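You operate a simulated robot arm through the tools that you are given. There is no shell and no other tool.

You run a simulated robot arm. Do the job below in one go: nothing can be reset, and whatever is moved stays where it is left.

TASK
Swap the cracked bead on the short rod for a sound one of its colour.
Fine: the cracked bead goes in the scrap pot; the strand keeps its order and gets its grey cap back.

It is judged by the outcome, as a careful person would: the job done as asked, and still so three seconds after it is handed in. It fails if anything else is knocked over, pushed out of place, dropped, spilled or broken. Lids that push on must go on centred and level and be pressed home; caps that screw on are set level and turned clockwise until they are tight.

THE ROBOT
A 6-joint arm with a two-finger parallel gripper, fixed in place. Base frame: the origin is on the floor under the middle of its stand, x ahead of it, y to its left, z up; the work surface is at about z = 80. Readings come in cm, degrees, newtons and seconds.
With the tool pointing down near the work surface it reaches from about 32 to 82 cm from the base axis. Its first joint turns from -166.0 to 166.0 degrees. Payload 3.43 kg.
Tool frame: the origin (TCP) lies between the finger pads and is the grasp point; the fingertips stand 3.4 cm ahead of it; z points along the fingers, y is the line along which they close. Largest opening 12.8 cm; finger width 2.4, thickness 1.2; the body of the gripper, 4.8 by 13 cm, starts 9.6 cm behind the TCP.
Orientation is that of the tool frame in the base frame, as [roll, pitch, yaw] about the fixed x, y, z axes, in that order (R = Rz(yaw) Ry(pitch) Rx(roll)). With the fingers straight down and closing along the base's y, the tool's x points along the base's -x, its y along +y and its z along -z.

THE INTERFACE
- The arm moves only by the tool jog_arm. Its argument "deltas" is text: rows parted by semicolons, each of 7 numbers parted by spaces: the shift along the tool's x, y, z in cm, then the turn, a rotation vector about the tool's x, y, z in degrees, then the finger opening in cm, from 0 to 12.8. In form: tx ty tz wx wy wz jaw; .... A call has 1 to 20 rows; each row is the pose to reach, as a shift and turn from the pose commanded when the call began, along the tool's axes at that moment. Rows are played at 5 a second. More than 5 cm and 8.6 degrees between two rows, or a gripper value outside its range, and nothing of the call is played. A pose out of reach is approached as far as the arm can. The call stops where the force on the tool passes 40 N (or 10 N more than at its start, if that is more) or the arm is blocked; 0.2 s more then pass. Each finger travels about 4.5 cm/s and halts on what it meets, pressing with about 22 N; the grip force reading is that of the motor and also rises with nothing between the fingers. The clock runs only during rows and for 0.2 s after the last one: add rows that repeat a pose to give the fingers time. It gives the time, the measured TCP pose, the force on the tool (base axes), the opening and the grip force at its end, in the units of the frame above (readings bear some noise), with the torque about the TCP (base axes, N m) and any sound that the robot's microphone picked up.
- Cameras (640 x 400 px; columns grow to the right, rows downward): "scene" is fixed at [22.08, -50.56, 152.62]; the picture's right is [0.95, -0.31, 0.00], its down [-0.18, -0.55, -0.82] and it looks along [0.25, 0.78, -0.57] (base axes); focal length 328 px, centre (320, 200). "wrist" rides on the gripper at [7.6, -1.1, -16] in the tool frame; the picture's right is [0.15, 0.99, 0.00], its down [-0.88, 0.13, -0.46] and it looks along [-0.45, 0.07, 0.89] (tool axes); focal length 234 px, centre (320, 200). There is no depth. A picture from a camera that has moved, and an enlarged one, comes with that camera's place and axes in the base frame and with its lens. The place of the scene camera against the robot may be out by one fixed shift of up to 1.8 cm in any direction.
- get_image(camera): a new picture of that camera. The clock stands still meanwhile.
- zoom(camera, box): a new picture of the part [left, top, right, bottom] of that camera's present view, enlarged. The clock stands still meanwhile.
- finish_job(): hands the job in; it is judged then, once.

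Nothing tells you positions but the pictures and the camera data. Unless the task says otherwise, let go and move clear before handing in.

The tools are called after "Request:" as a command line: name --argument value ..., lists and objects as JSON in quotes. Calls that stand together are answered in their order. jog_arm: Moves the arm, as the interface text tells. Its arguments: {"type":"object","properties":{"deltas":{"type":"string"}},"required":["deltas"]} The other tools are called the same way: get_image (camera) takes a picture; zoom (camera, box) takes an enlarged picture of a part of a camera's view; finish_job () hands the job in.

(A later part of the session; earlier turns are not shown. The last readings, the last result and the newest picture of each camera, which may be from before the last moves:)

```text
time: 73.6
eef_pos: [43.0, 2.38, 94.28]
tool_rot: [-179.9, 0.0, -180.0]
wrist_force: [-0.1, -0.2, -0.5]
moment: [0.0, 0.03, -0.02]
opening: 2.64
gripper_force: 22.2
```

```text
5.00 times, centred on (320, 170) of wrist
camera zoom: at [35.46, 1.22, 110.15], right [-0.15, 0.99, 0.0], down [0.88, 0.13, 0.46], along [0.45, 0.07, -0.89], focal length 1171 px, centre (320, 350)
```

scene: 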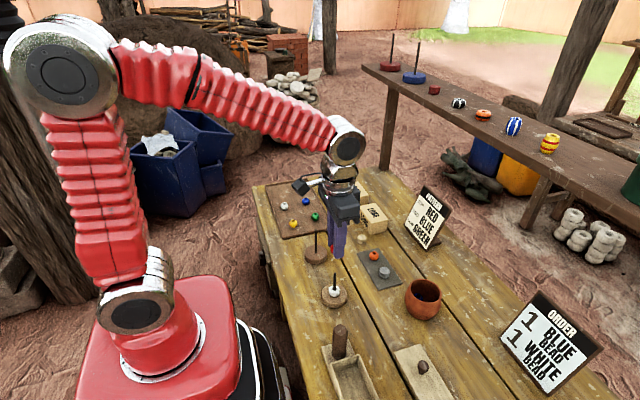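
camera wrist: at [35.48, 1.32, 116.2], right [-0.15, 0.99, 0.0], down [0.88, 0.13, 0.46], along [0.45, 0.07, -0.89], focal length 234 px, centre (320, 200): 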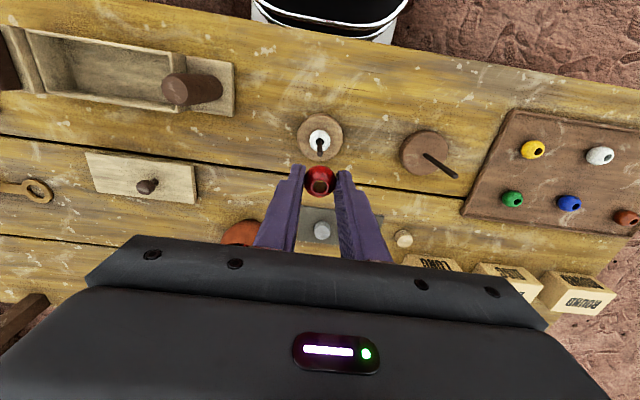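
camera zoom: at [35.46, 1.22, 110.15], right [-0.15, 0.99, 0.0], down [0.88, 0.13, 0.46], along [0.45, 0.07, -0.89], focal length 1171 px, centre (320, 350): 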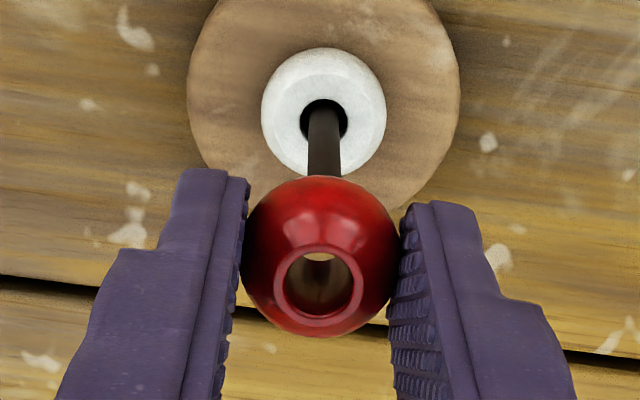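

Request:
jog_arm --deltas "0 0.04 0 0 0 0 2.0; 0 0.07 0 0 0 0 2.0; 0 0.07 0 0 0 0 2.0"

Request:
zoom --camera "wrist" --box '[270, 130, 370, 210]'

```text
time: 74.4
eef_pos: [43.06, 2.46, 94.1]
tool_rot: [180.0, -0.1, -180.0]
wrist_force: [0.3, -0.2, -1.1]
moment: [0.01, 0.0, 0.01]
opening: 2.64
gripper_force: 22.2
```

```text
5.00 times, centred on (320, 170) of wrist
camera zoom: at [35.48, 1.35, 110.11], right [-0.15, 0.99, 0.0], down [0.88, 0.13, 0.46], along [0.45, 0.07, -0.89], focal length 1171 px, centre (320, 350)
```

zoom: 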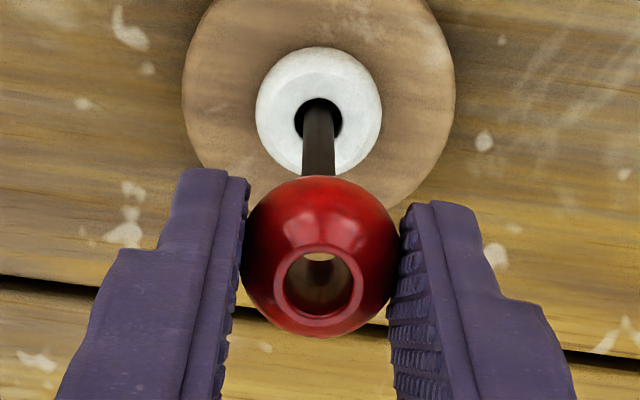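

The rod and hole now line up. I'll lower slowly over the rod tip, watching for any force.

Request:
jog_arm --deltas "0 0 0.3 0 0 0 2.0; 0 0 0.6 0 0 0 2.0; 0 0 0.8 0 0 0 2.0; 0 0 0.8 0 0 0 2.0"

Request:
zoom --camera "wrist" --box '[270, 130, 370, 210]'

Request:
zoom --camera "scene" --box '[320, 250, 352, 298]'

```text
time: 75.4
eef_pos: [42.94, 2.58, 93.54]
tool_rot: [-179.9, -0.1, -180.0]
wrist_force: [0.2, 0.4, 0.0]
moment: [-0.02, -0.02, 0.01]
opening: 2.63
gripper_force: 21.7
```

```text
5.00 times, centred on (320, 170) of wrist
camera zoom: at [35.48, 1.33, 109.32], right [-0.15, 0.99, 0.0], down [0.88, 0.13, 0.46], along [0.45, 0.07, -0.89], focal length 1171 px, centre (320, 350)
```

zoom: 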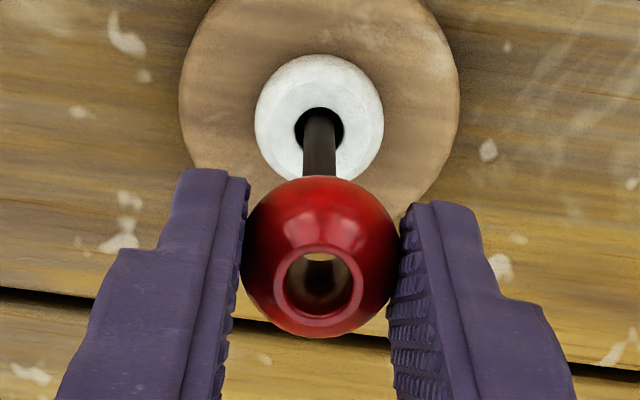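

```text
8.33 times, centred on (336, 274) of scene
camera zoom: at [22.08, -50.56, 152.62], right [0.95, -0.31, 0.0], down [-0.18, -0.55, -0.82], along [0.25, 0.78, -0.57], focal length 2734 px, centre (187, -417)
```

zoom: 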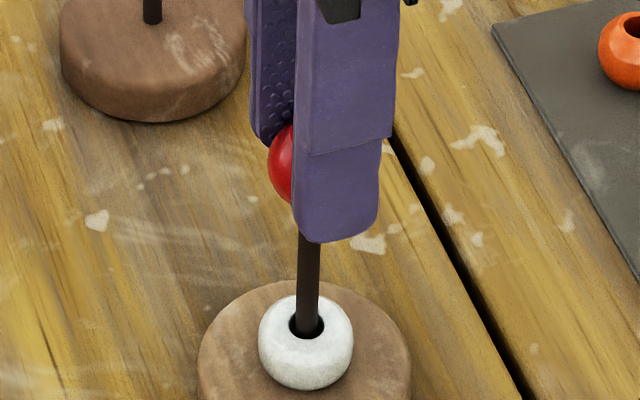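

Request:
jog_arm --deltas "0 0 0.2 0 0 0 2.0; 0 0 0.4 0 0 0 2.0; 0 0 0.6 0 0 0 2.0; 0 0 0.6 0 0 0 2.0"

Request:
zoom --camera "wrist" --box '[270, 130, 370, 210]'

```text
time: 76.4
eef_pos: [43.1, 2.69, 92.69]
tool_rot: [-180.0, 0.1, 179.9]
wrist_force: [-1.1, -0.6, -0.6]
moment: [-0.03, 0.03, -0.01]
opening: 2.61
gripper_force: 21.8
```

```text
5.00 times, centred on (320, 170) of wrist
camera zoom: at [35.54, 1.36, 108.69], right [-0.15, 0.99, 0.0], down [0.88, 0.13, 0.46], along [0.45, 0.07, -0.89], focal length 1171 px, centre (320, 350)
```

zoom: 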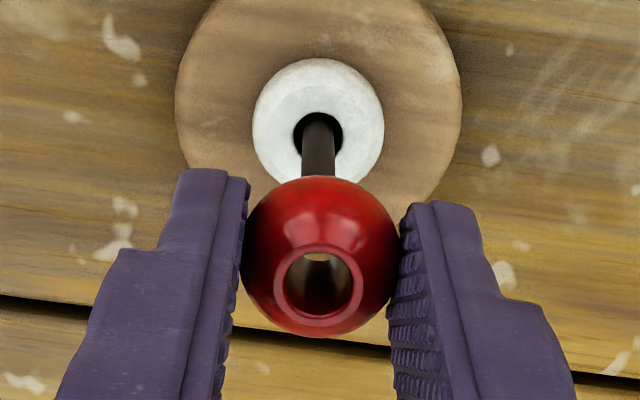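

Request:
zoom --camera "wrist" --box '[305, 175, 335, 200]'

Request:
jog_arm --deltas "0 0 0.2 0 0 0 2.0; 0 0 0.3 0 0 0 2.0; 0 0 0.3 0 0 0 2.0"

Request:
zoom --camera "wrist" --box '[290, 150, 350, 200]'

```text
16.00 times, centred on (320, 188) of wrist
camera zoom: at [35.54, 1.36, 108.69], right [-0.15, 0.99, 0.0], down [0.88, 0.13, 0.46], along [0.45, 0.07, -0.89], focal length 3747 px, centre (320, 400)
```

zoom: 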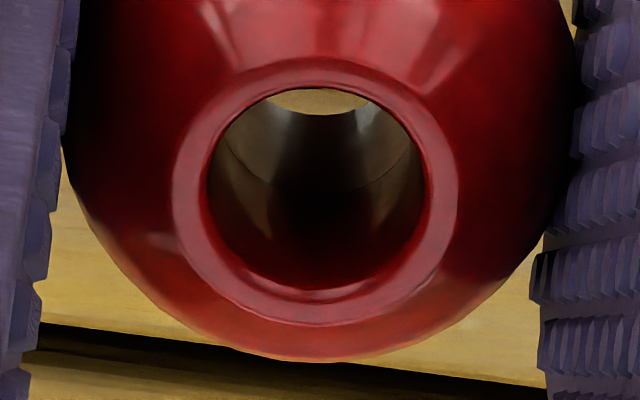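

```text
time: 77.2
eef_pos: [43.07, 2.45, 92.47]
tool_rot: [-180.0, -0.1, 179.9]
wrist_force: [0.1, -0.4, -0.5]
moment: [-0.01, -0.02, 0.04]
opening: 2.64
gripper_force: 22.2
```

```text
8.00 times, centred on (320, 175) of wrist
camera zoom: at [35.52, 1.33, 108.38], right [-0.15, 0.99, 0.0], down [0.88, 0.13, 0.46], along [0.45, 0.07, -0.89], focal length 1873 px, centre (320, 400)
```

zoom: 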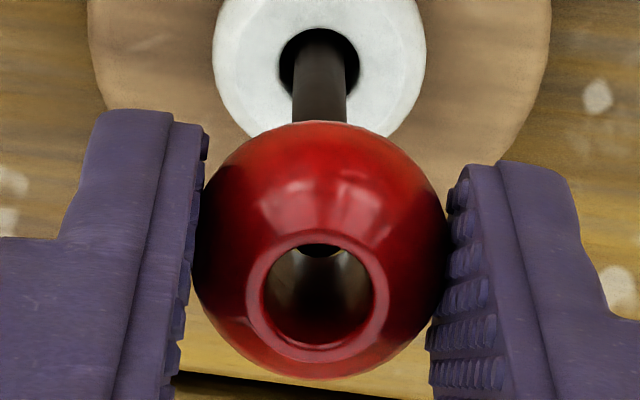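

Request:
zoom --camera "wrist" --box '[305, 175, 335, 200]'

Request:
zoom --camera "scene" --box '[322, 260, 350, 300]'

```text
16.00 times, centred on (320, 188) of wrist
camera zoom: at [35.52, 1.33, 108.38], right [-0.15, 0.99, 0.0], down [0.88, 0.13, 0.46], along [0.45, 0.07, -0.89], focal length 3747 px, centre (320, 400)
```

zoom: 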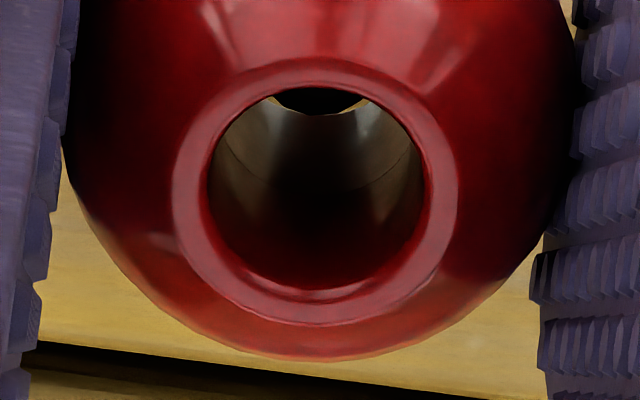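

```text
10.00 times, centred on (336, 280) of scene
camera zoom: at [22.08, -50.56, 152.62], right [0.95, -0.31, 0.0], down [-0.18, -0.55, -0.82], along [0.25, 0.78, -0.57], focal length 3281 px, centre (160, -600)
```

zoom: 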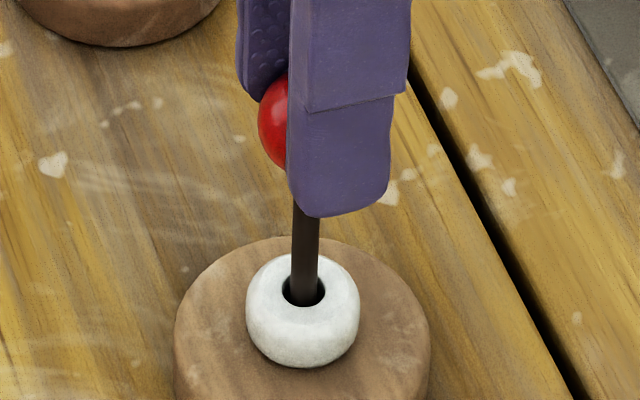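

The dark rod tip now shows centred in the far end of the hole. I'll keep lowering gently.

Request:
jog_arm --deltas "0 0 0.15 0 0 0 2.0; 0 0 0.3 0 0 0 2.0; 0 0 0.45 0 0 0 2.0; 0 0 0.6 0 0 0 2.0; 0 0 0.6 0 0 0 2.0"

Request:
zoom --camera "wrist" --box '[290, 150, 350, 200]'

```text
time: 78.4
eef_pos: [43.06, 2.48, 91.95]
tool_rot: [-180.0, 0.0, -180.0]
wrist_force: [1.3, 0.3, 0.0]
moment: [0.02, -0.01, 0.01]
opening: 2.63
gripper_force: 21.8
```

```text
8.00 times, centred on (320, 175) of wrist
camera zoom: at [35.47, 1.31, 107.81], right [-0.15, 0.99, 0.0], down [0.88, 0.13, 0.46], along [0.45, 0.07, -0.89], focal length 1873 px, centre (320, 400)
```

zoom: 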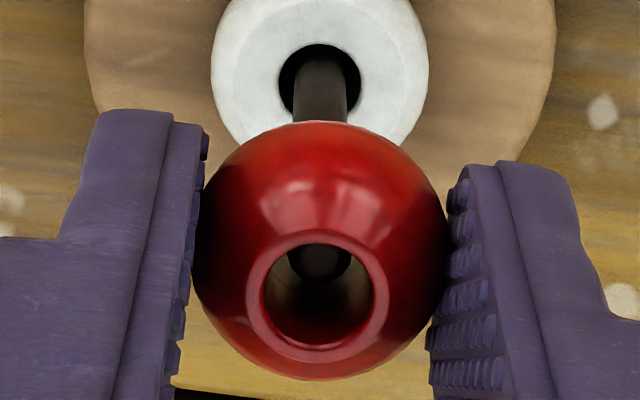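

The rod has entered the hole with no force. I'll continue down.

Request:
jog_arm --deltas "0 0 0.3 0 0 0 2.0; 0 0 0.6 0 0 0 2.0; 0 0 0.9 0 0 0 2.0; 0 0 1.2 0 0 0 2.0; 0 0 1.5 0 0 0 2.0; 0 0 1.5 0 0 0 2.0"

Request:
zoom --camera "wrist" --box '[290, 150, 350, 200]'

```text
time: 79.8
eef_pos: [42.93, 2.55, 90.45]
tool_rot: [179.9, 0.0, -180.0]
wrist_force: [-0.4, 0.1, 0.2]
moment: [-0.02, 0.01, -0.02]
opening: 2.6
gripper_force: 21.5
```

```text
8.00 times, centred on (320, 175) of wrist
camera zoom: at [35.46, 1.35, 106.34], right [-0.15, 0.99, 0.0], down [0.88, 0.13, 0.46], along [0.45, 0.07, -0.89], focal length 1873 px, centre (320, 400)
```

zoom: 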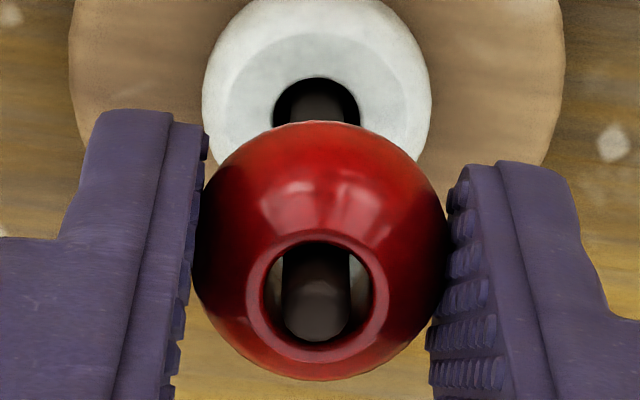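

The bead is sliding over the rod with no side load. I'll continue down to just above the white bead.

Request:
jog_arm --deltas "0 0 0.4 0 0 0 2.0; 0 0 0.8 0 0 0 2.0; 0 0 1.2 0 0 0 2.0; 0 0 1.6 0 0 0 2.0; 0 0 2.0 0 0 0 2.0; 0 0 2.3 0 0 0 2.0; 0 0 2.3 0 0 0 2.0"

Request:
zoom --camera "wrist" --box '[290, 150, 350, 200]'

Request:
zoom --camera "scene" --box '[322, 264, 350, 306]'

```text
time: 81.4
eef_pos: [43.06, 2.46, 88.18]
tool_rot: [180.0, 0.0, -180.0]
wrist_force: [-0.2, 0.0, -0.3]
moment: [0.0, 0.01, 0.0]
opening: 2.63
gripper_force: 22.4
```

```text
8.00 times, centred on (320, 175) of wrist
camera zoom: at [35.54, 1.32, 104.04], right [-0.15, 0.99, 0.0], down [0.88, 0.13, 0.46], along [0.45, 0.07, -0.89], focal length 1873 px, centre (320, 400)
```

zoom: 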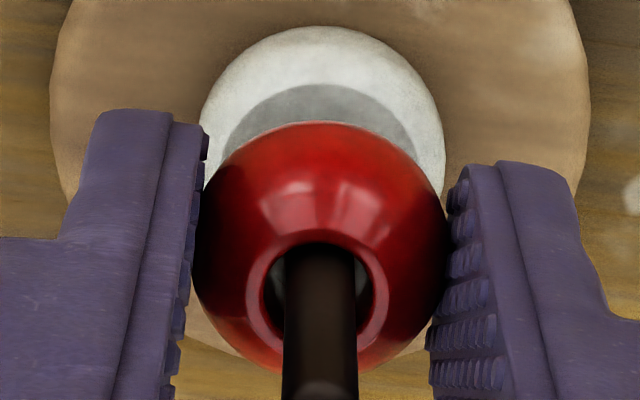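

```text
9.52 times, centred on (336, 285) of scene
camera zoom: at [22.08, -50.56, 152.62], right [0.95, -0.31, 0.0], down [-0.18, -0.55, -0.82], along [0.25, 0.78, -0.57], focal length 3124 px, centre (168, -610)
```

zoom: 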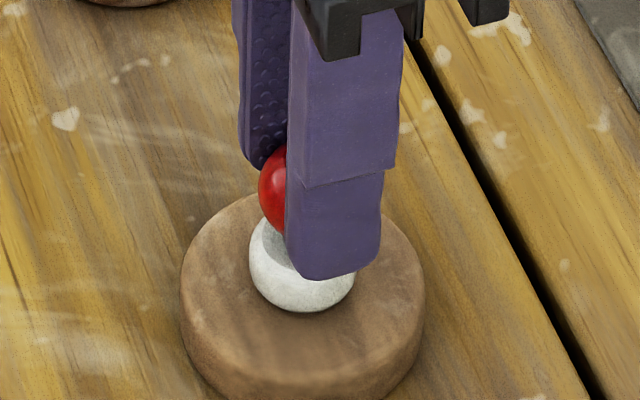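

Request:
jog_arm --deltas "0 0 0.2 0 0 0 2.0; 0 0 0.4 0 0 0 2.0; 0 0 0.5 0 0 0 2.0; 0 0 0.5 0 0 0 2.0"

```text
time: 82.4
eef_pos: [43.04, 2.62, 87.71]
tool_rot: [179.9, 0.0, -180.0]
wrist_force: [1.1, 0.8, 0.3]
moment: [0.01, 0.02, -0.02]
opening: 2.64
gripper_force: 21.8
```

Request:
jog_arm --deltas "0 0 0.06 0 0 0 2.0; 0 0 0.12 0 0 0 2.0; 0 0 0.12 0 0 0 2.0"

Request:
zoom --camera "wrist" --box '[290, 150, 350, 200]'

Request:
zoom --camera "scene" --box '[322, 264, 350, 306]'

```text
time: 83.2
eef_pos: [43.09, 2.38, 87.42]
tool_rot: [-180.0, 0.0, 180.0]
wrist_force: [0.3, 1.0, -0.6]
moment: [-0.01, 0.01, -0.03]
opening: 2.63
gripper_force: 22.2
```

```text
8.00 times, centred on (320, 175) of wrist
camera zoom: at [35.55, 1.27, 103.44], right [-0.15, 0.99, 0.0], down [0.88, 0.13, 0.46], along [0.45, 0.07, -0.89], focal length 1873 px, centre (320, 400)
```

zoom: 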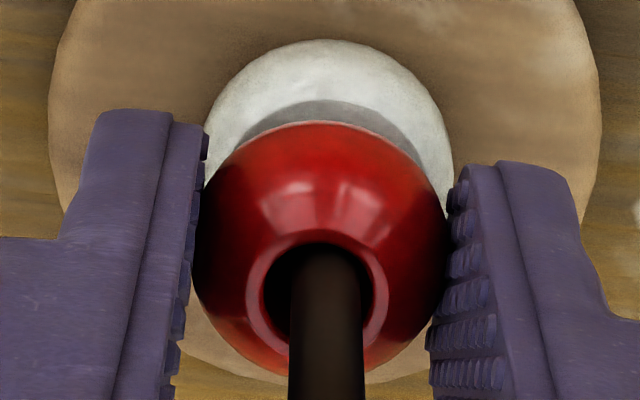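

```text
9.52 times, centred on (336, 285) of scene
camera zoom: at [22.08, -50.56, 152.62], right [0.95, -0.31, 0.0], down [-0.18, -0.55, -0.82], along [0.25, 0.78, -0.57], focal length 3124 px, centre (168, -610)
```

zoom: 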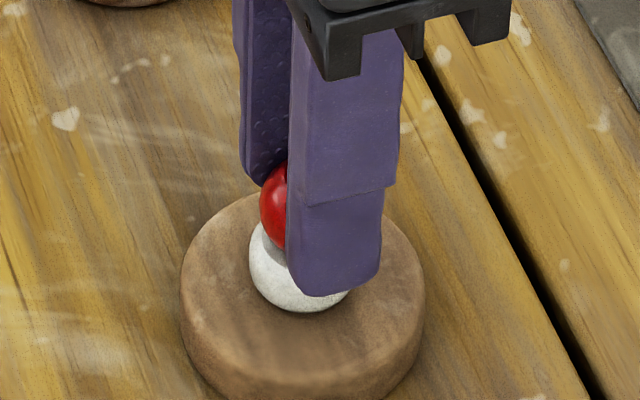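

Request:
jog_arm --deltas "0 0 0.05 0 0 0 2.0; 0 0 0.1 0 0 0 2.0; 0 0 0.1 0 0 0 2.0"

```text
time: 84.0
eef_pos: [43.09, 2.48, 87.49]
tool_rot: [-179.9, 0.1, 180.0]
wrist_force: [0.5, 0.5, 5.2]
moment: [-0.04, 0.02, 0.01]
opening: 2.66
gripper_force: 22.2
```

There is light contact (5 N), so the new bead is resting on the white one. I'll open gently.

Request:
jog_arm --deltas "0 0 -0.03 0 0 0 2.6; 0 0 -0.03 0 0 0 3.0; 0 0 -0.03 0 0 0 3.6; 0 0 -0.03 0 0 0 4.2; 0 0 -0.03 0 0 0 4.2; 0 0 -0.03 0 0 0 4.2"

Request:
zoom --camera "wrist" --box '[270, 130, 370, 210]'

Request:
zoom --camera "scene" --box '[322, 264, 350, 306]'

```text
time: 85.4
eef_pos: [43.01, 2.46, 87.41]
tool_rot: [-180.0, 0.0, -180.0]
wrist_force: [-0.8, 0.5, -1.0]
moment: [0.0, -0.01, -0.02]
opening: 4.23
gripper_force: 0.0
```

```text
5.00 times, centred on (320, 170) of wrist
camera zoom: at [35.46, 1.29, 103.34], right [-0.15, 0.99, 0.0], down [0.88, 0.13, 0.46], along [0.45, 0.07, -0.89], focal length 1171 px, centre (320, 350)
```

zoom: 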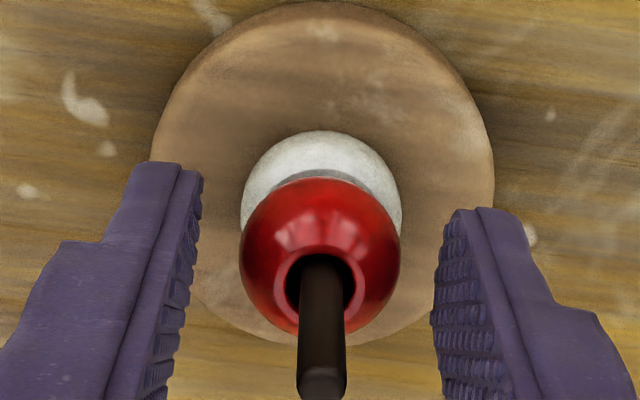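

```text
9.52 times, centred on (336, 285) of scene
camera zoom: at [22.08, -50.56, 152.62], right [0.95, -0.31, 0.0], down [-0.18, -0.55, -0.82], along [0.25, 0.78, -0.57], focal length 3124 px, centre (168, -610)
```

zoom: 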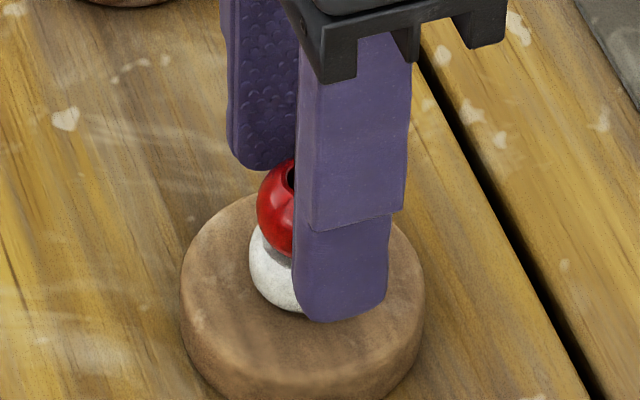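

The new red bead sits on the white one. I'll rise and go back to the slate for the orange bead.

Request:
jog_arm --deltas "0 0 -1 0 0 0 4.6; 0 0 -3 0 0 0 4.6; 0 0 -5.5 0 0 0 4.6; 0 0 -8 0 0 0 4.6; 0 0 -10.5 0 0 0 4.6; 0 0 -12.99 0 0 0 4.6; -2 1.2 -12.99 0 0 0 4.6; -5 3 -12.99 0 0 0 4.6; -8 4.7 -12.99 0 0 0 4.6; -11 6.5 -12.99 0 0 0 4.6; -14 8.3 -12.99 0 0 0 4.6; -16.04 9.49 -12.99 0 0 0 4.6; -16.04 9.49 -11.5 0 0 0 4.6; -16.04 9.49 -8.5 0 0 0 4.6; -16.04 9.49 -5.5 0 0 0 4.6; -16.04 9.49 -2.5 0 0 0 4.6; -16.04 9.49 -0.5 0 0 0 4.6; -16.04 9.49 0 0 0 0 4.6; -16.04 9.49 0 0 0 0 4.6"

Request:
zoom --camera "wrist" --box '[270, 130, 370, 210]'

Request:
zoom --camera "scene" --box '[310, 220, 430, 310]'

```text
time: 89.4
eef_pos: [59.04, 12.01, 87.49]
tool_rot: [-180.0, 0.0, -180.0]
wrist_force: [0.3, -0.6, -0.1]
moment: [0.01, -0.04, 0.01]
opening: 4.56
gripper_force: 0.2
```

```text
5.00 times, centred on (320, 170) of wrist
camera zoom: at [51.62, 10.83, 103.34], right [-0.15, 0.99, 0.0], down [0.88, 0.13, 0.46], along [0.45, 0.07, -0.89], focal length 1171 px, centre (320, 350)
```

zoom: 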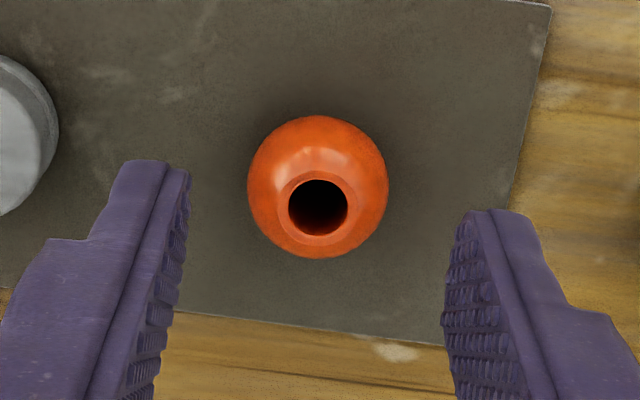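

```text
4.44 times, centred on (370, 265) of scene
camera zoom: at [22.08, -50.56, 152.62], right [0.95, -0.31, 0.0], down [-0.18, -0.55, -0.82], along [0.25, 0.78, -0.57], focal length 1458 px, centre (98, -89)
```

zoom: 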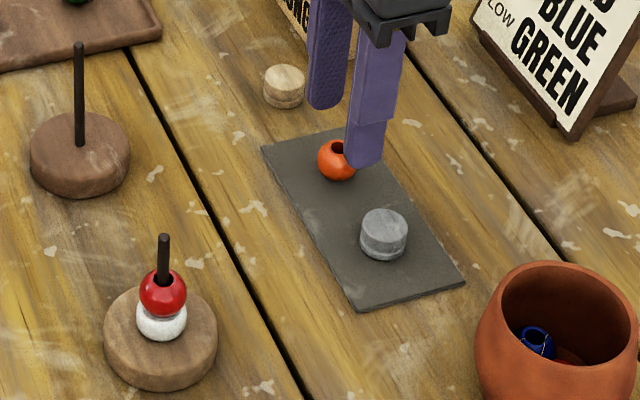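

The strand now shows white and the new red bead, with orange still upright on the slate. I'll lower around the orange bead to the earlier grasp height.

Request:
jog_arm --deltas "0.04 -0.03 1 0 0 0 4.6; 0.04 -0.03 2 0 0 0 4.4; 0.04 -0.03 2.8 0 0 0 4.2; 0.04 -0.03 3.24 0 0 0 4.2; 0.04 -0.03 3.24 0 0 0 4.2"

Request:
zoom --camera "wrist" --box '[270, 130, 370, 210]'

```text
time: 90.6
eef_pos: [59.0, 11.91, 83.91]
tool_rot: [179.9, 0.0, -179.9]
wrist_force: [0.3, 0.1, 0.0]
moment: [0.0, -0.01, -0.04]
opening: 4.16
gripper_force: 0.1
```

```text
5.00 times, centred on (320, 170) of wrist
camera zoom: at [51.52, 10.74, 99.96], right [-0.15, 0.99, 0.0], down [0.88, 0.13, 0.46], along [0.45, 0.07, -0.89], focal length 1171 px, centre (320, 350)
```

zoom: 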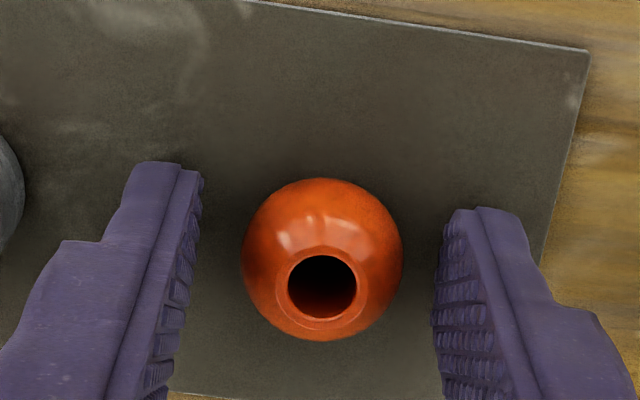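

Request:
jog_arm --deltas "0 0.02 -0.08 0 0 0 3.6; 0 0.02 -0.08 0 0 0 3.1; 0 0.02 -0.08 0 0 0 2.7; 0 0.02 -0.08 0 0 0 2.0; 0 0.02 -0.08 0 0 0 2.0; 0 0.02 -0.08 0 0 0 2.0"

Request:
zoom --camera "wrist" --box '[270, 130, 370, 210]'

```text
time: 92.0
eef_pos: [58.99, 11.96, 84.24]
tool_rot: [-180.0, 0.1, 180.0]
wrist_force: [-0.6, 0.5, 1.2]
moment: [0.03, -0.01, 0.02]
opening: 2.62
gripper_force: 21.7
```

```text
5.00 times, centred on (320, 170) of wrist
camera zoom: at [51.52, 10.77, 100.08], right [-0.15, 0.99, 0.0], down [0.88, 0.13, 0.46], along [0.45, 0.07, -0.89], focal length 1171 px, centre (320, 350)
```

zoom: 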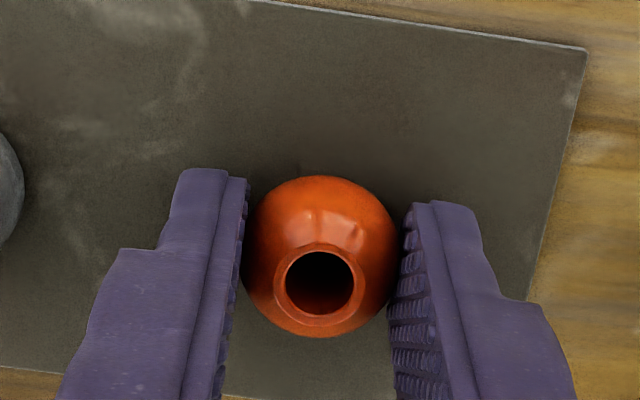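

The orange bead is held as before. I'll lift it and bring it back over the rod, stopping just above the rod tip.

Request:
jog_arm --deltas "0 0 -0.5 0 0 0 2.0; 0 0 -2 0 0 0 2.0; 0 0 -4.5 0 0 0 2.0; 0 0 -7.5 0 0 0 2.0; 0 0 -10.5 0 0 0 2.0; 0 0 -13.5 0 0 0 2.0; 0 0 -16.15 0 0 0 2.0; 2 -1.2 -16.15 0 0 0 2.0; 4.5 -2.7 -16.15 0 0 0 2.0; 7.5 -4.5 -16.15 0 0 0 2.0; 10.5 -6.2 -16.15 0 0 0 2.0; 13.5 -8 -16.15 0 0 0 2.0; 15.3 -9.1 -16.15 0 0 0 2.0; 15.98 -9.45 -16.15 0 0 0 2.0; 15.98 -9.45 -15 0 0 0 2.0; 15.98 -9.45 -13 0 0 0 2.0; 15.98 -9.45 -11 0 0 0 2.0; 15.98 -9.45 -9.95 0 0 0 2.0; 15.98 -9.45 -9.95 0 0 0 2.0; 15.98 -9.45 -9.95 0 0 0 2.0"

Request:
zoom --camera "wrist" --box '[270, 130, 370, 210]'

Request:
zoom --camera "scene" --box '[320, 250, 352, 298]'

```text
time: 96.2
eef_pos: [43.11, 2.69, 94.35]
tool_rot: [179.9, -0.1, -179.9]
wrist_force: [-0.3, -0.6, -0.4]
moment: [0.01, -0.02, -0.02]
opening: 2.64
gripper_force: 21.8
```

```text
5.00 times, centred on (320, 170) of wrist
camera zoom: at [35.57, 1.38, 110.17], right [-0.15, 0.99, 0.0], down [0.88, 0.13, 0.46], along [0.45, 0.07, -0.89], focal length 1171 px, centre (320, 350)
```

zoom: 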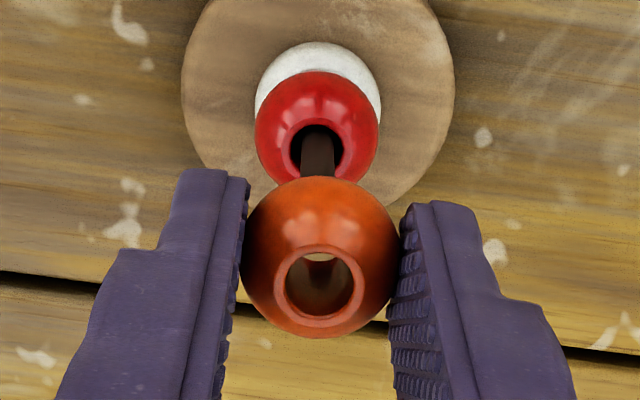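

```text
8.33 times, centred on (336, 274) of scene
camera zoom: at [22.08, -50.56, 152.62], right [0.95, -0.31, 0.0], down [-0.18, -0.55, -0.82], along [0.25, 0.78, -0.57], focal length 2734 px, centre (187, -417)
```

zoom: 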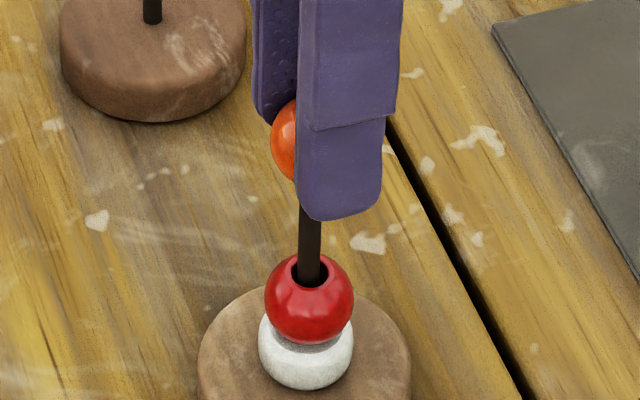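

I'm about 0.1 cm too far in +x, so I'll correct and check.

Request:
jog_arm --deltas "0.06 -0.02 0 0 0 0 2.0; 0.1 -0.03 0 0 0 0 2.0; 0.1 -0.03 0 0 0 0 2.0"

Request:
zoom --camera "wrist" --box '[270, 130, 370, 210]'

```text
time: 97.0
eef_pos: [42.99, 2.55, 94.24]
tool_rot: [-179.9, 0.0, 179.9]
wrist_force: [0.0, 0.6, 0.0]
moment: [0.02, 0.01, 0.04]
opening: 2.59
gripper_force: 22.5
```

```text
5.00 times, centred on (320, 170) of wrist
camera zoom: at [35.41, 1.34, 110.13], right [-0.15, 0.99, 0.0], down [0.88, 0.13, 0.46], along [0.45, 0.07, -0.89], focal length 1171 px, centre (320, 350)
```

zoom: 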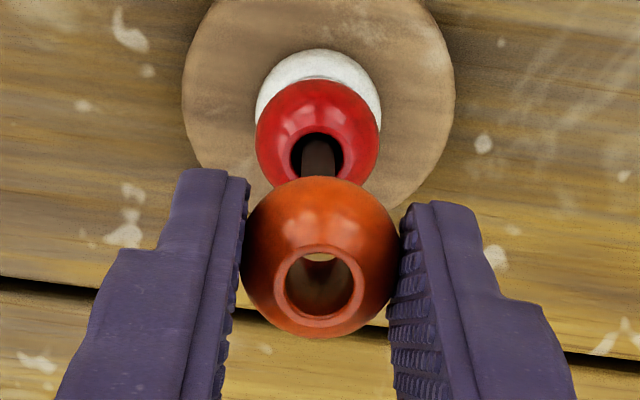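

Request:
jog_arm --deltas "-0.04 0 0.3 0 0 0 2.0; -0.04 0 0.6 0 0 0 2.0; -0.04 0 0.9 0 0 0 2.0; -0.04 0 1.2 0 0 0 2.0; -0.04 0 1.5 0 0 0 2.0; -0.04 0 1.5 0 0 0 2.0"

Request:
zoom --camera "wrist" --box '[290, 150, 350, 200]'

```text
time: 98.4
eef_pos: [43.01, 2.44, 92.77]
tool_rot: [-179.9, 0.1, -179.9]
wrist_force: [-0.3, 0.3, -0.1]
moment: [0.01, -0.01, -0.02]
opening: 2.64
gripper_force: 21.7
```

```text
8.00 times, centred on (320, 175) of wrist
camera zoom: at [35.44, 1.3, 108.63], right [-0.15, 0.99, 0.0], down [0.88, 0.13, 0.46], along [0.45, 0.07, -0.89], focal length 1873 px, centre (320, 400)
```

zoom: 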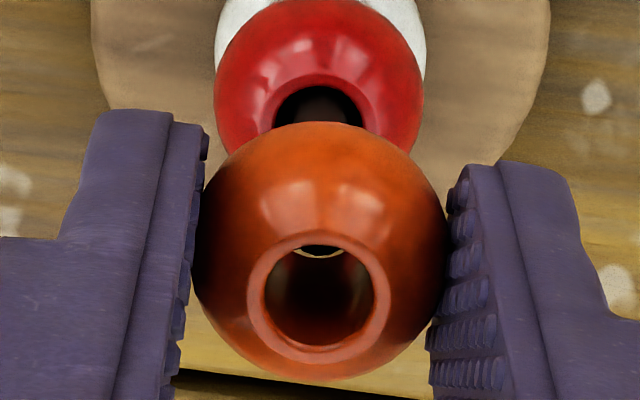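

Request:
jog_arm --deltas "0 0 0.15 0 0 0 2.0; 0 0 0.3 0 0 0 2.0; 0 0 0.45 0 0 0 2.0; 0 0 0.45 0 0 0 2.0"

Request:
zoom --camera "wrist" --box '[290, 150, 350, 200]'

```text
time: 99.4
eef_pos: [42.95, 2.52, 92.31]
tool_rot: [180.0, 0.0, 179.9]
wrist_force: [-0.6, -0.2, 0.5]
moment: [-0.01, 0.01, -0.02]
opening: 2.64
gripper_force: 22.5
```

```text
8.00 times, centred on (320, 175) of wrist
camera zoom: at [35.43, 1.28, 108.21], right [-0.15, 0.99, 0.0], down [0.88, 0.13, 0.46], along [0.45, 0.07, -0.89], focal length 1873 px, centre (320, 400)
```

zoom: 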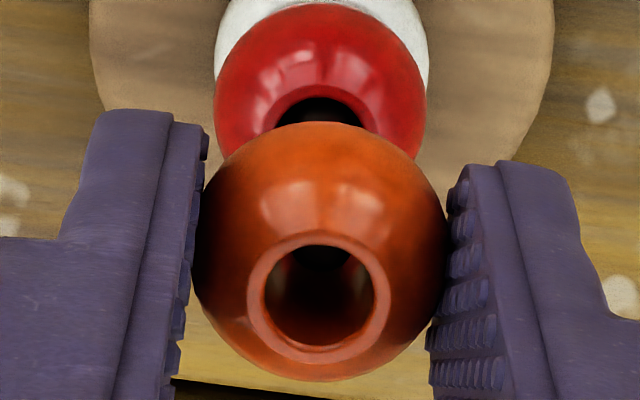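

The rod tip is inside the hole and there is no force. I'll continue down slowly.

Request:
jog_arm --deltas "0 0 0.2 0 0 0 2.0; 0 0 0.4 0 0 0 2.0; 0 0 0.6 0 0 0 2.0; 0 0 0.8 0 0 0 2.0; 0 0 1.0 0 0 0 2.0; 0 0 1.0 0 0 0 2.0"

Request:
zoom --camera "wrist" --box '[290, 150, 350, 200]'

```text
time: 100.8
eef_pos: [43.06, 2.61, 91.17]
tool_rot: [180.0, 0.0, 180.0]
wrist_force: [0.1, 0.2, -1.2]
moment: [-0.03, -0.02, 0.02]
opening: 2.62
gripper_force: 22.1
```

```text
8.00 times, centred on (320, 175) of wrist
camera zoom: at [35.46, 1.37, 107.12], right [-0.15, 0.99, 0.0], down [0.88, 0.13, 0.46], along [0.45, 0.07, -0.89], focal length 1873 px, centre (320, 400)
```

zoom: 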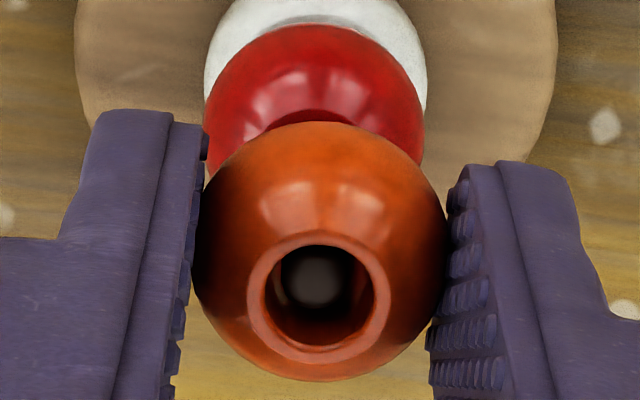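

Request:
jog_arm --deltas "0 0 0.25 0 0 0 2.0; 0 0 0.5 0 0 0 2.0; 0 0 0.75 0 0 0 2.0; 0 0 1.0 0 0 0 2.0; 0 0 1.1 0 0 0 2.0; 0 0 1.1 0 0 0 2.0"

Request:
zoom --camera "wrist" --box '[290, 150, 350, 200]'

Request:
zoom --camera "scene" --box '[322, 264, 350, 306]'

```text
time: 102.2
eef_pos: [42.96, 2.4, 90.2]
tool_rot: [-180.0, -0.1, 180.0]
wrist_force: [0.7, -0.1, -0.3]
moment: [-0.02, 0.0, 0.01]
opening: 2.63
gripper_force: 22.0
```

```text
8.00 times, centred on (320, 175) of wrist
camera zoom: at [35.44, 1.34, 106.12], right [-0.15, 0.99, 0.0], down [0.88, 0.13, 0.46], along [0.45, 0.07, -0.89], focal length 1873 px, centre (320, 400)
```

zoom: 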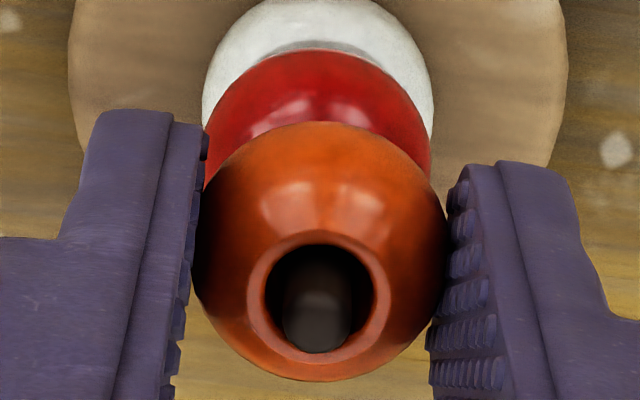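

```text
9.52 times, centred on (336, 285) of scene
camera zoom: at [22.08, -50.56, 152.62], right [0.95, -0.31, 0.0], down [-0.18, -0.55, -0.82], along [0.25, 0.78, -0.57], focal length 3124 px, centre (168, -610)
```

zoom: 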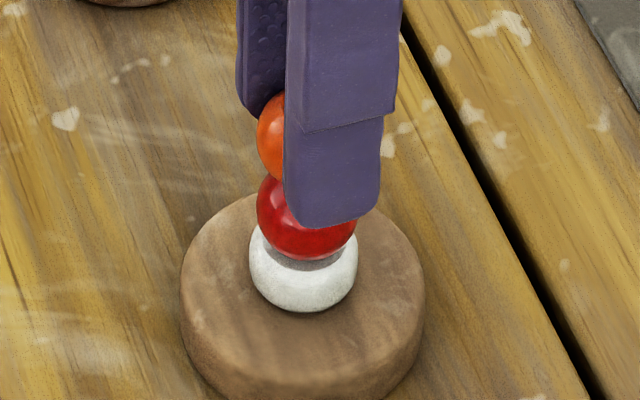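

It's nearly down. I'll take small steps until it touches the red bead.

Request:
jog_arm --deltas "0 0 0.07 0 0 0 2.0; 0 0 0.15 0 0 0 2.0; 0 0 0.15 0 0 0 2.0"

Request:
jog_arm --deltas "0 0 0.05 0 0 0 2.0; 0 0 0.1 0 0 0 2.0; 0 0 0.1 0 0 0 2.0"

```text
time: 103.0
eef_pos: [43.01, 2.47, 90.05]
tool_rot: [180.0, 0.0, -180.0]
wrist_force: [-0.4, -0.2, -0.7]
moment: [0.01, 0.0, 0.01]
opening: 2.65
gripper_force: 21.9
```

```text
time: 103.8
eef_pos: [43.09, 2.5, 89.95]
tool_rot: [180.0, 0.0, 180.0]
wrist_force: [1.4, -0.3, -0.1]
moment: [0.03, 0.02, 0.0]
opening: 2.64
gripper_force: 22.3
```

Request:
jog_arm --deltas "0 0 0.04 0 0 0 2.0; 0 0 0.08 0 0 0 2.0; 0 0 0.08 0 0 0 2.0"

```text
time: 104.6
eef_pos: [43.07, 2.54, 89.85]
tool_rot: [-180.0, 0.0, 180.0]
wrist_force: [-1.1, 0.1, 0.2]
moment: [-0.05, 0.05, -0.01]
opening: 2.66
gripper_force: 21.9
```

Request:
jog_arm --deltas "0 0 0.04 0 0 0 2.0; 0 0 0.08 0 0 0 2.0; 0 0 0.08 0 0 0 2.0"

Request:
zoom --camera "scene" --box '[322, 264, 350, 306]'

Request:
zoom --camera "wrist" --box '[290, 150, 350, 200]'

```text
time: 105.4
eef_pos: [42.87, 2.52, 89.96]
tool_rot: [-180.0, 0.1, -179.9]
wrist_force: [-0.9, 0.8, 10.5]
moment: [0.03, 0.08, -0.01]
opening: 2.62
gripper_force: 22.2
```

```text
9.52 times, centred on (336, 285) of scene
camera zoom: at [22.08, -50.56, 152.62], right [0.95, -0.31, 0.0], down [-0.18, -0.55, -0.82], along [0.25, 0.78, -0.57], focal length 3124 px, centre (168, -610)
```

zoom: 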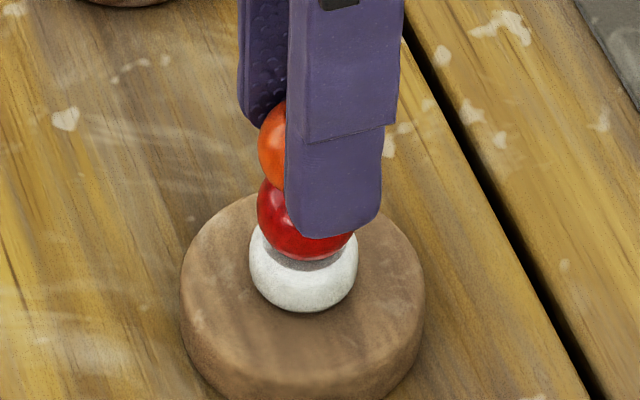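

```text
8.00 times, centred on (320, 175) of wrist
camera zoom: at [35.46, 1.32, 105.71], right [-0.15, 0.99, 0.0], down [0.88, 0.13, 0.46], along [0.45, 0.07, -0.89], focal length 1873 px, centre (320, 400)
```

zoom: 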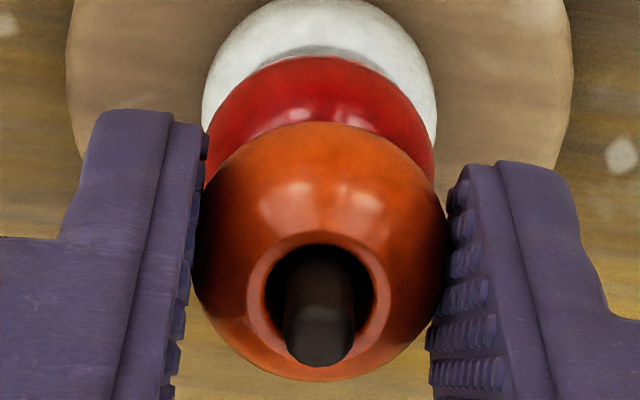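

There is contact, so the orange bead rests on the red one. I'll ease off and open.

Request:
jog_arm --deltas "0 0 -0.06 0 0 0 2.3; 0 0 -0.06 0 0 0 2.9; 0 0 -0.06 0 0 0 3.5; 0 0 -0.06 0 0 0 4.2; 0 0 -0.06 0 0 0 4.2; 0 0 -0.06 0 0 0 4.2"

Request:
zoom --camera "wrist" --box '[270, 130, 370, 210]'

Request:
zoom --camera "scene" --box '[322, 264, 350, 306]'

```text
time: 106.8
eef_pos: [43.03, 2.55, 89.9]
tool_rot: [180.0, 0.0, -180.0]
wrist_force: [-0.1, 0.0, -0.3]
moment: [-0.01, 0.01, -0.01]
opening: 4.19
gripper_force: 0.0
```

```text
5.00 times, centred on (320, 170) of wrist
camera zoom: at [35.46, 1.33, 105.76], right [-0.15, 0.99, 0.0], down [0.88, 0.13, 0.46], along [0.45, 0.07, -0.89], focal length 1171 px, centre (320, 350)
```

zoom: 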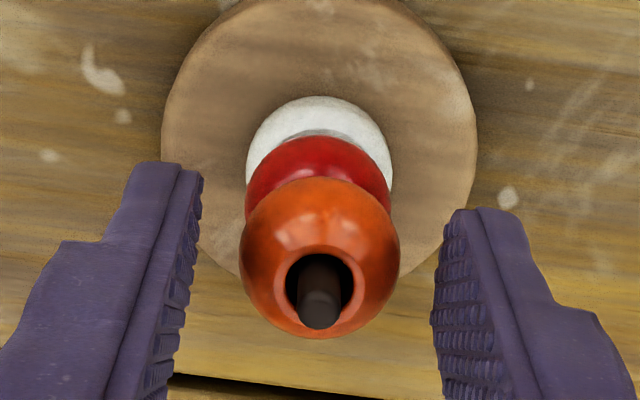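

```text
9.52 times, centred on (336, 285) of scene
camera zoom: at [22.08, -50.56, 152.62], right [0.95, -0.31, 0.0], down [-0.18, -0.55, -0.82], along [0.25, 0.78, -0.57], focal length 3124 px, centre (168, -610)
```

zoom: 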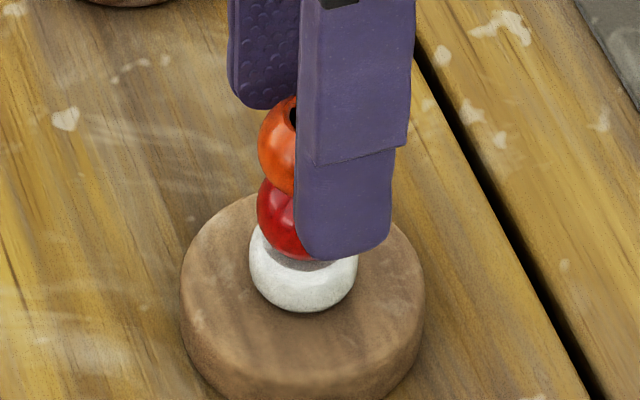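

White, red and orange are back in order. I'll fetch the grey cap from the slate.

Request:
jog_arm --deltas "0 0 -1 0 0 0 4.6; 0 0 -3 0 0 0 4.6; 0 0 -5.5 0 0 0 4.6; 0 0 -8 0 0 0 4.6; 0 0 -10.6 0 0 0 4.6; -2 0.3 -10.6 0 0 0 4.6; -5 0.9 -10.6 0 0 0 4.6; -8 1.4 -10.6 0 0 0 4.6; -11 1.9 -10.6 0 0 0 4.6; -14 2.4 -10.6 0 0 0 4.6; -16.08 2.79 -10.6 0 0 0 4.6; -16.08 2.79 -9 0 0 0 4.6; -16.08 2.79 -6 0 0 0 4.6; -16.08 2.79 -3 0 0 0 4.6; -16.08 2.79 0 0 0 0 4.6; -16.08 2.79 2 0 0 0 4.6; -16.08 2.79 2.7 0 0 0 4.6; -16.08 2.79 2.7 0 0 0 4.6"

Request:
zoom --camera "wrist" --box '[270, 130, 370, 210]'

Request:
zoom --camera "scene" --box '[310, 220, 430, 310]'

```text
time: 110.6
eef_pos: [59.07, 5.35, 86.95]
tool_rot: [-180.0, 0.0, -180.0]
wrist_force: [-0.2, 0.7, -0.3]
moment: [-0.04, 0.02, 0.0]
opening: 4.61
gripper_force: 0.0
```

```text
5.00 times, centred on (320, 170) of wrist
camera zoom: at [51.55, 4.15, 102.91], right [-0.15, 0.99, 0.0], down [0.88, 0.13, 0.46], along [0.45, 0.07, -0.89], focal length 1171 px, centre (320, 350)
```

zoom: 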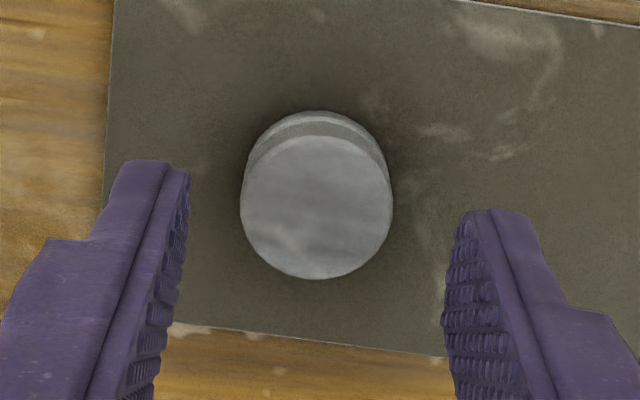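

```text
4.44 times, centred on (370, 265) of scene
camera zoom: at [22.08, -50.56, 152.62], right [0.95, -0.31, 0.0], down [-0.18, -0.55, -0.82], along [0.25, 0.78, -0.57], focal length 1458 px, centre (98, -89)
```

zoom: 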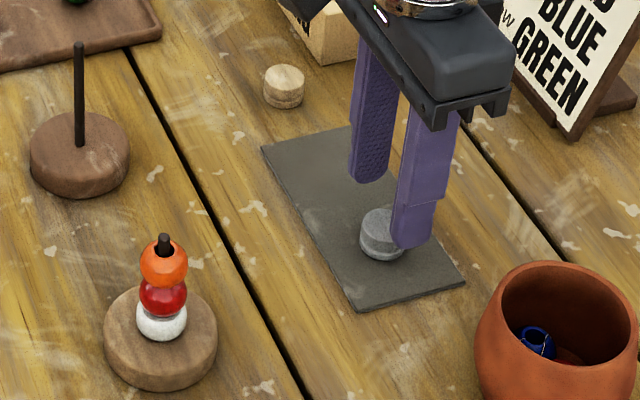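

Request:
jog_arm --deltas "0.03 -0.05 0.8 0 0 0 4.6; 0.03 -0.05 1.6 0 0 0 4.4; 0.03 -0.05 2.4 0 0 0 4.2; 0.03 -0.05 2.98 0 0 0 4.2; 0.03 -0.05 2.98 0 0 0 4.2"

Request:
zoom --camera "wrist" --box '[270, 130, 370, 210]'

```text
time: 111.8
eef_pos: [59.05, 5.17, 84.01]
tool_rot: [-179.9, 0.0, -180.0]
wrist_force: [-0.5, -0.6, -0.5]
moment: [0.01, -0.04, -0.02]
opening: 4.19
gripper_force: 0.1
```

```text
5.00 times, centred on (320, 170) of wrist
camera zoom: at [51.53, 4.04, 99.96], right [-0.15, 0.99, 0.0], down [0.88, 0.13, 0.46], along [0.45, 0.07, -0.89], focal length 1171 px, centre (320, 350)
```

zoom: 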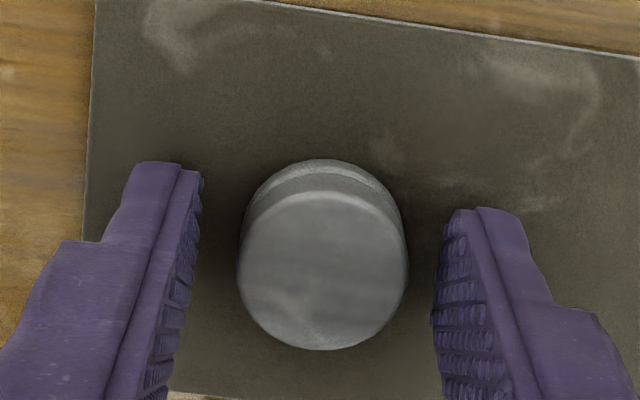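

The cap is centred between the fingers. I'll close on it.

Request:
jog_arm --deltas "0 0 0 0 0 0 3.6; 0 0 0 0 0 0 3.1; 0 0 0 0 0 0 2.8; 0 0 0 0 0 0 2.0; 0 0 0 0 0 0 2.0; 0 0 0 0 0 0 2.0"

Request:
zoom --camera "wrist" --box '[270, 130, 370, 210]'

```text
time: 113.2
eef_pos: [59.14, 5.3, 84.06]
tool_rot: [-180.0, 0.1, 180.0]
wrist_force: [-0.2, -0.5, 0.7]
moment: [0.0, -0.03, -0.01]
opening: 2.73
gripper_force: 22.2
```

```text
5.00 times, centred on (320, 170) of wrist
camera zoom: at [51.54, 4.04, 99.98], right [-0.15, 0.99, 0.0], down [0.88, 0.13, 0.46], along [0.45, 0.07, -0.89], focal length 1171 px, centre (320, 350)
```

zoom: 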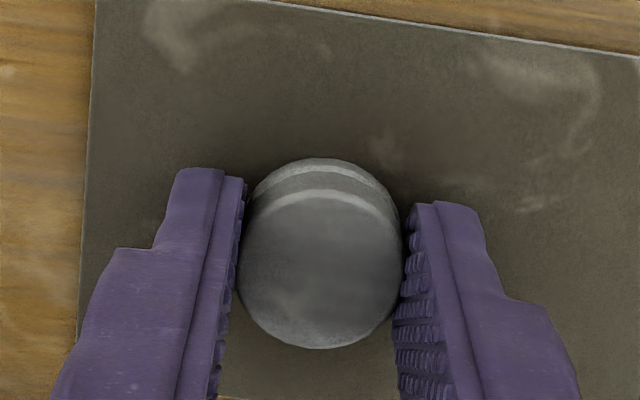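

The cap is gripped exactly as when I removed it. I'll lift it and bring it back over the rod, stopping above the rod tip.

Request:
jog_arm --deltas "0 0 -0.5 0 0 0 2.0; 0 0 -2 0 0 0 2.0; 0 0 -4.5 0 0 0 2.0; 0 0 -7.5 0 0 0 2.0; 0 0 -10.5 0 0 0 2.0; 0 0 -13.5 0 0 0 2.0; 0 0 -16.28 0 0 0 2.0; 2 -0.3 -16.28 0 0 0 2.0; 5 -0.9 -16.28 0 0 0 2.0; 8 -1.4 -16.28 0 0 0 2.0; 11 -1.9 -16.28 0 0 0 2.0; 14 -2.4 -16.28 0 0 0 2.0; 15.99 -2.72 -16.28 0 0 0 2.0; 15.99 -2.72 -15 0 0 0 2.0; 15.99 -2.72 -13 0 0 0 2.0; 15.99 -2.72 -11.5 0 0 0 2.0; 15.99 -2.72 -10.98 0 0 0 2.0; 15.99 -2.72 -10.98 0 0 0 2.0; 15.99 -2.72 -10.98 0 0 0 2.0"

Request:
zoom --camera "wrist" --box '[270, 130, 370, 210]'

Request:
zoom --camera "scene" --box '[320, 250, 352, 298]'

```text
time: 117.2
eef_pos: [42.95, 2.56, 95.06]
tool_rot: [180.0, 0.0, 179.9]
wrist_force: [0.7, -0.3, -0.7]
moment: [0.0, 0.0, -0.01]
opening: 2.75
gripper_force: 22.0
```

```text
5.00 times, centred on (320, 170) of wrist
camera zoom: at [35.52, 1.37, 111.01], right [-0.15, 0.99, 0.0], down [0.88, 0.13, 0.46], along [0.45, 0.07, -0.89], focal length 1171 px, centre (320, 350)
```

zoom: 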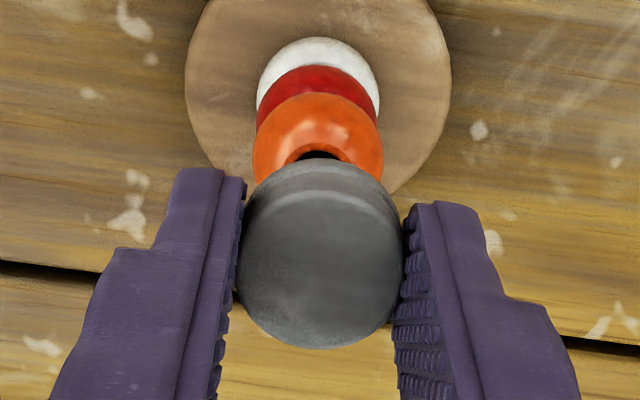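

```text
8.33 times, centred on (336, 274) of scene
camera zoom: at [22.08, -50.56, 152.62], right [0.95, -0.31, 0.0], down [-0.18, -0.55, -0.82], along [0.25, 0.78, -0.57], focal length 2734 px, centre (187, -417)
```

zoom: 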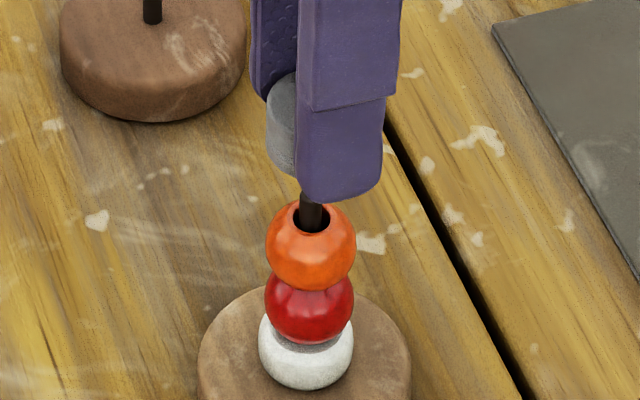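

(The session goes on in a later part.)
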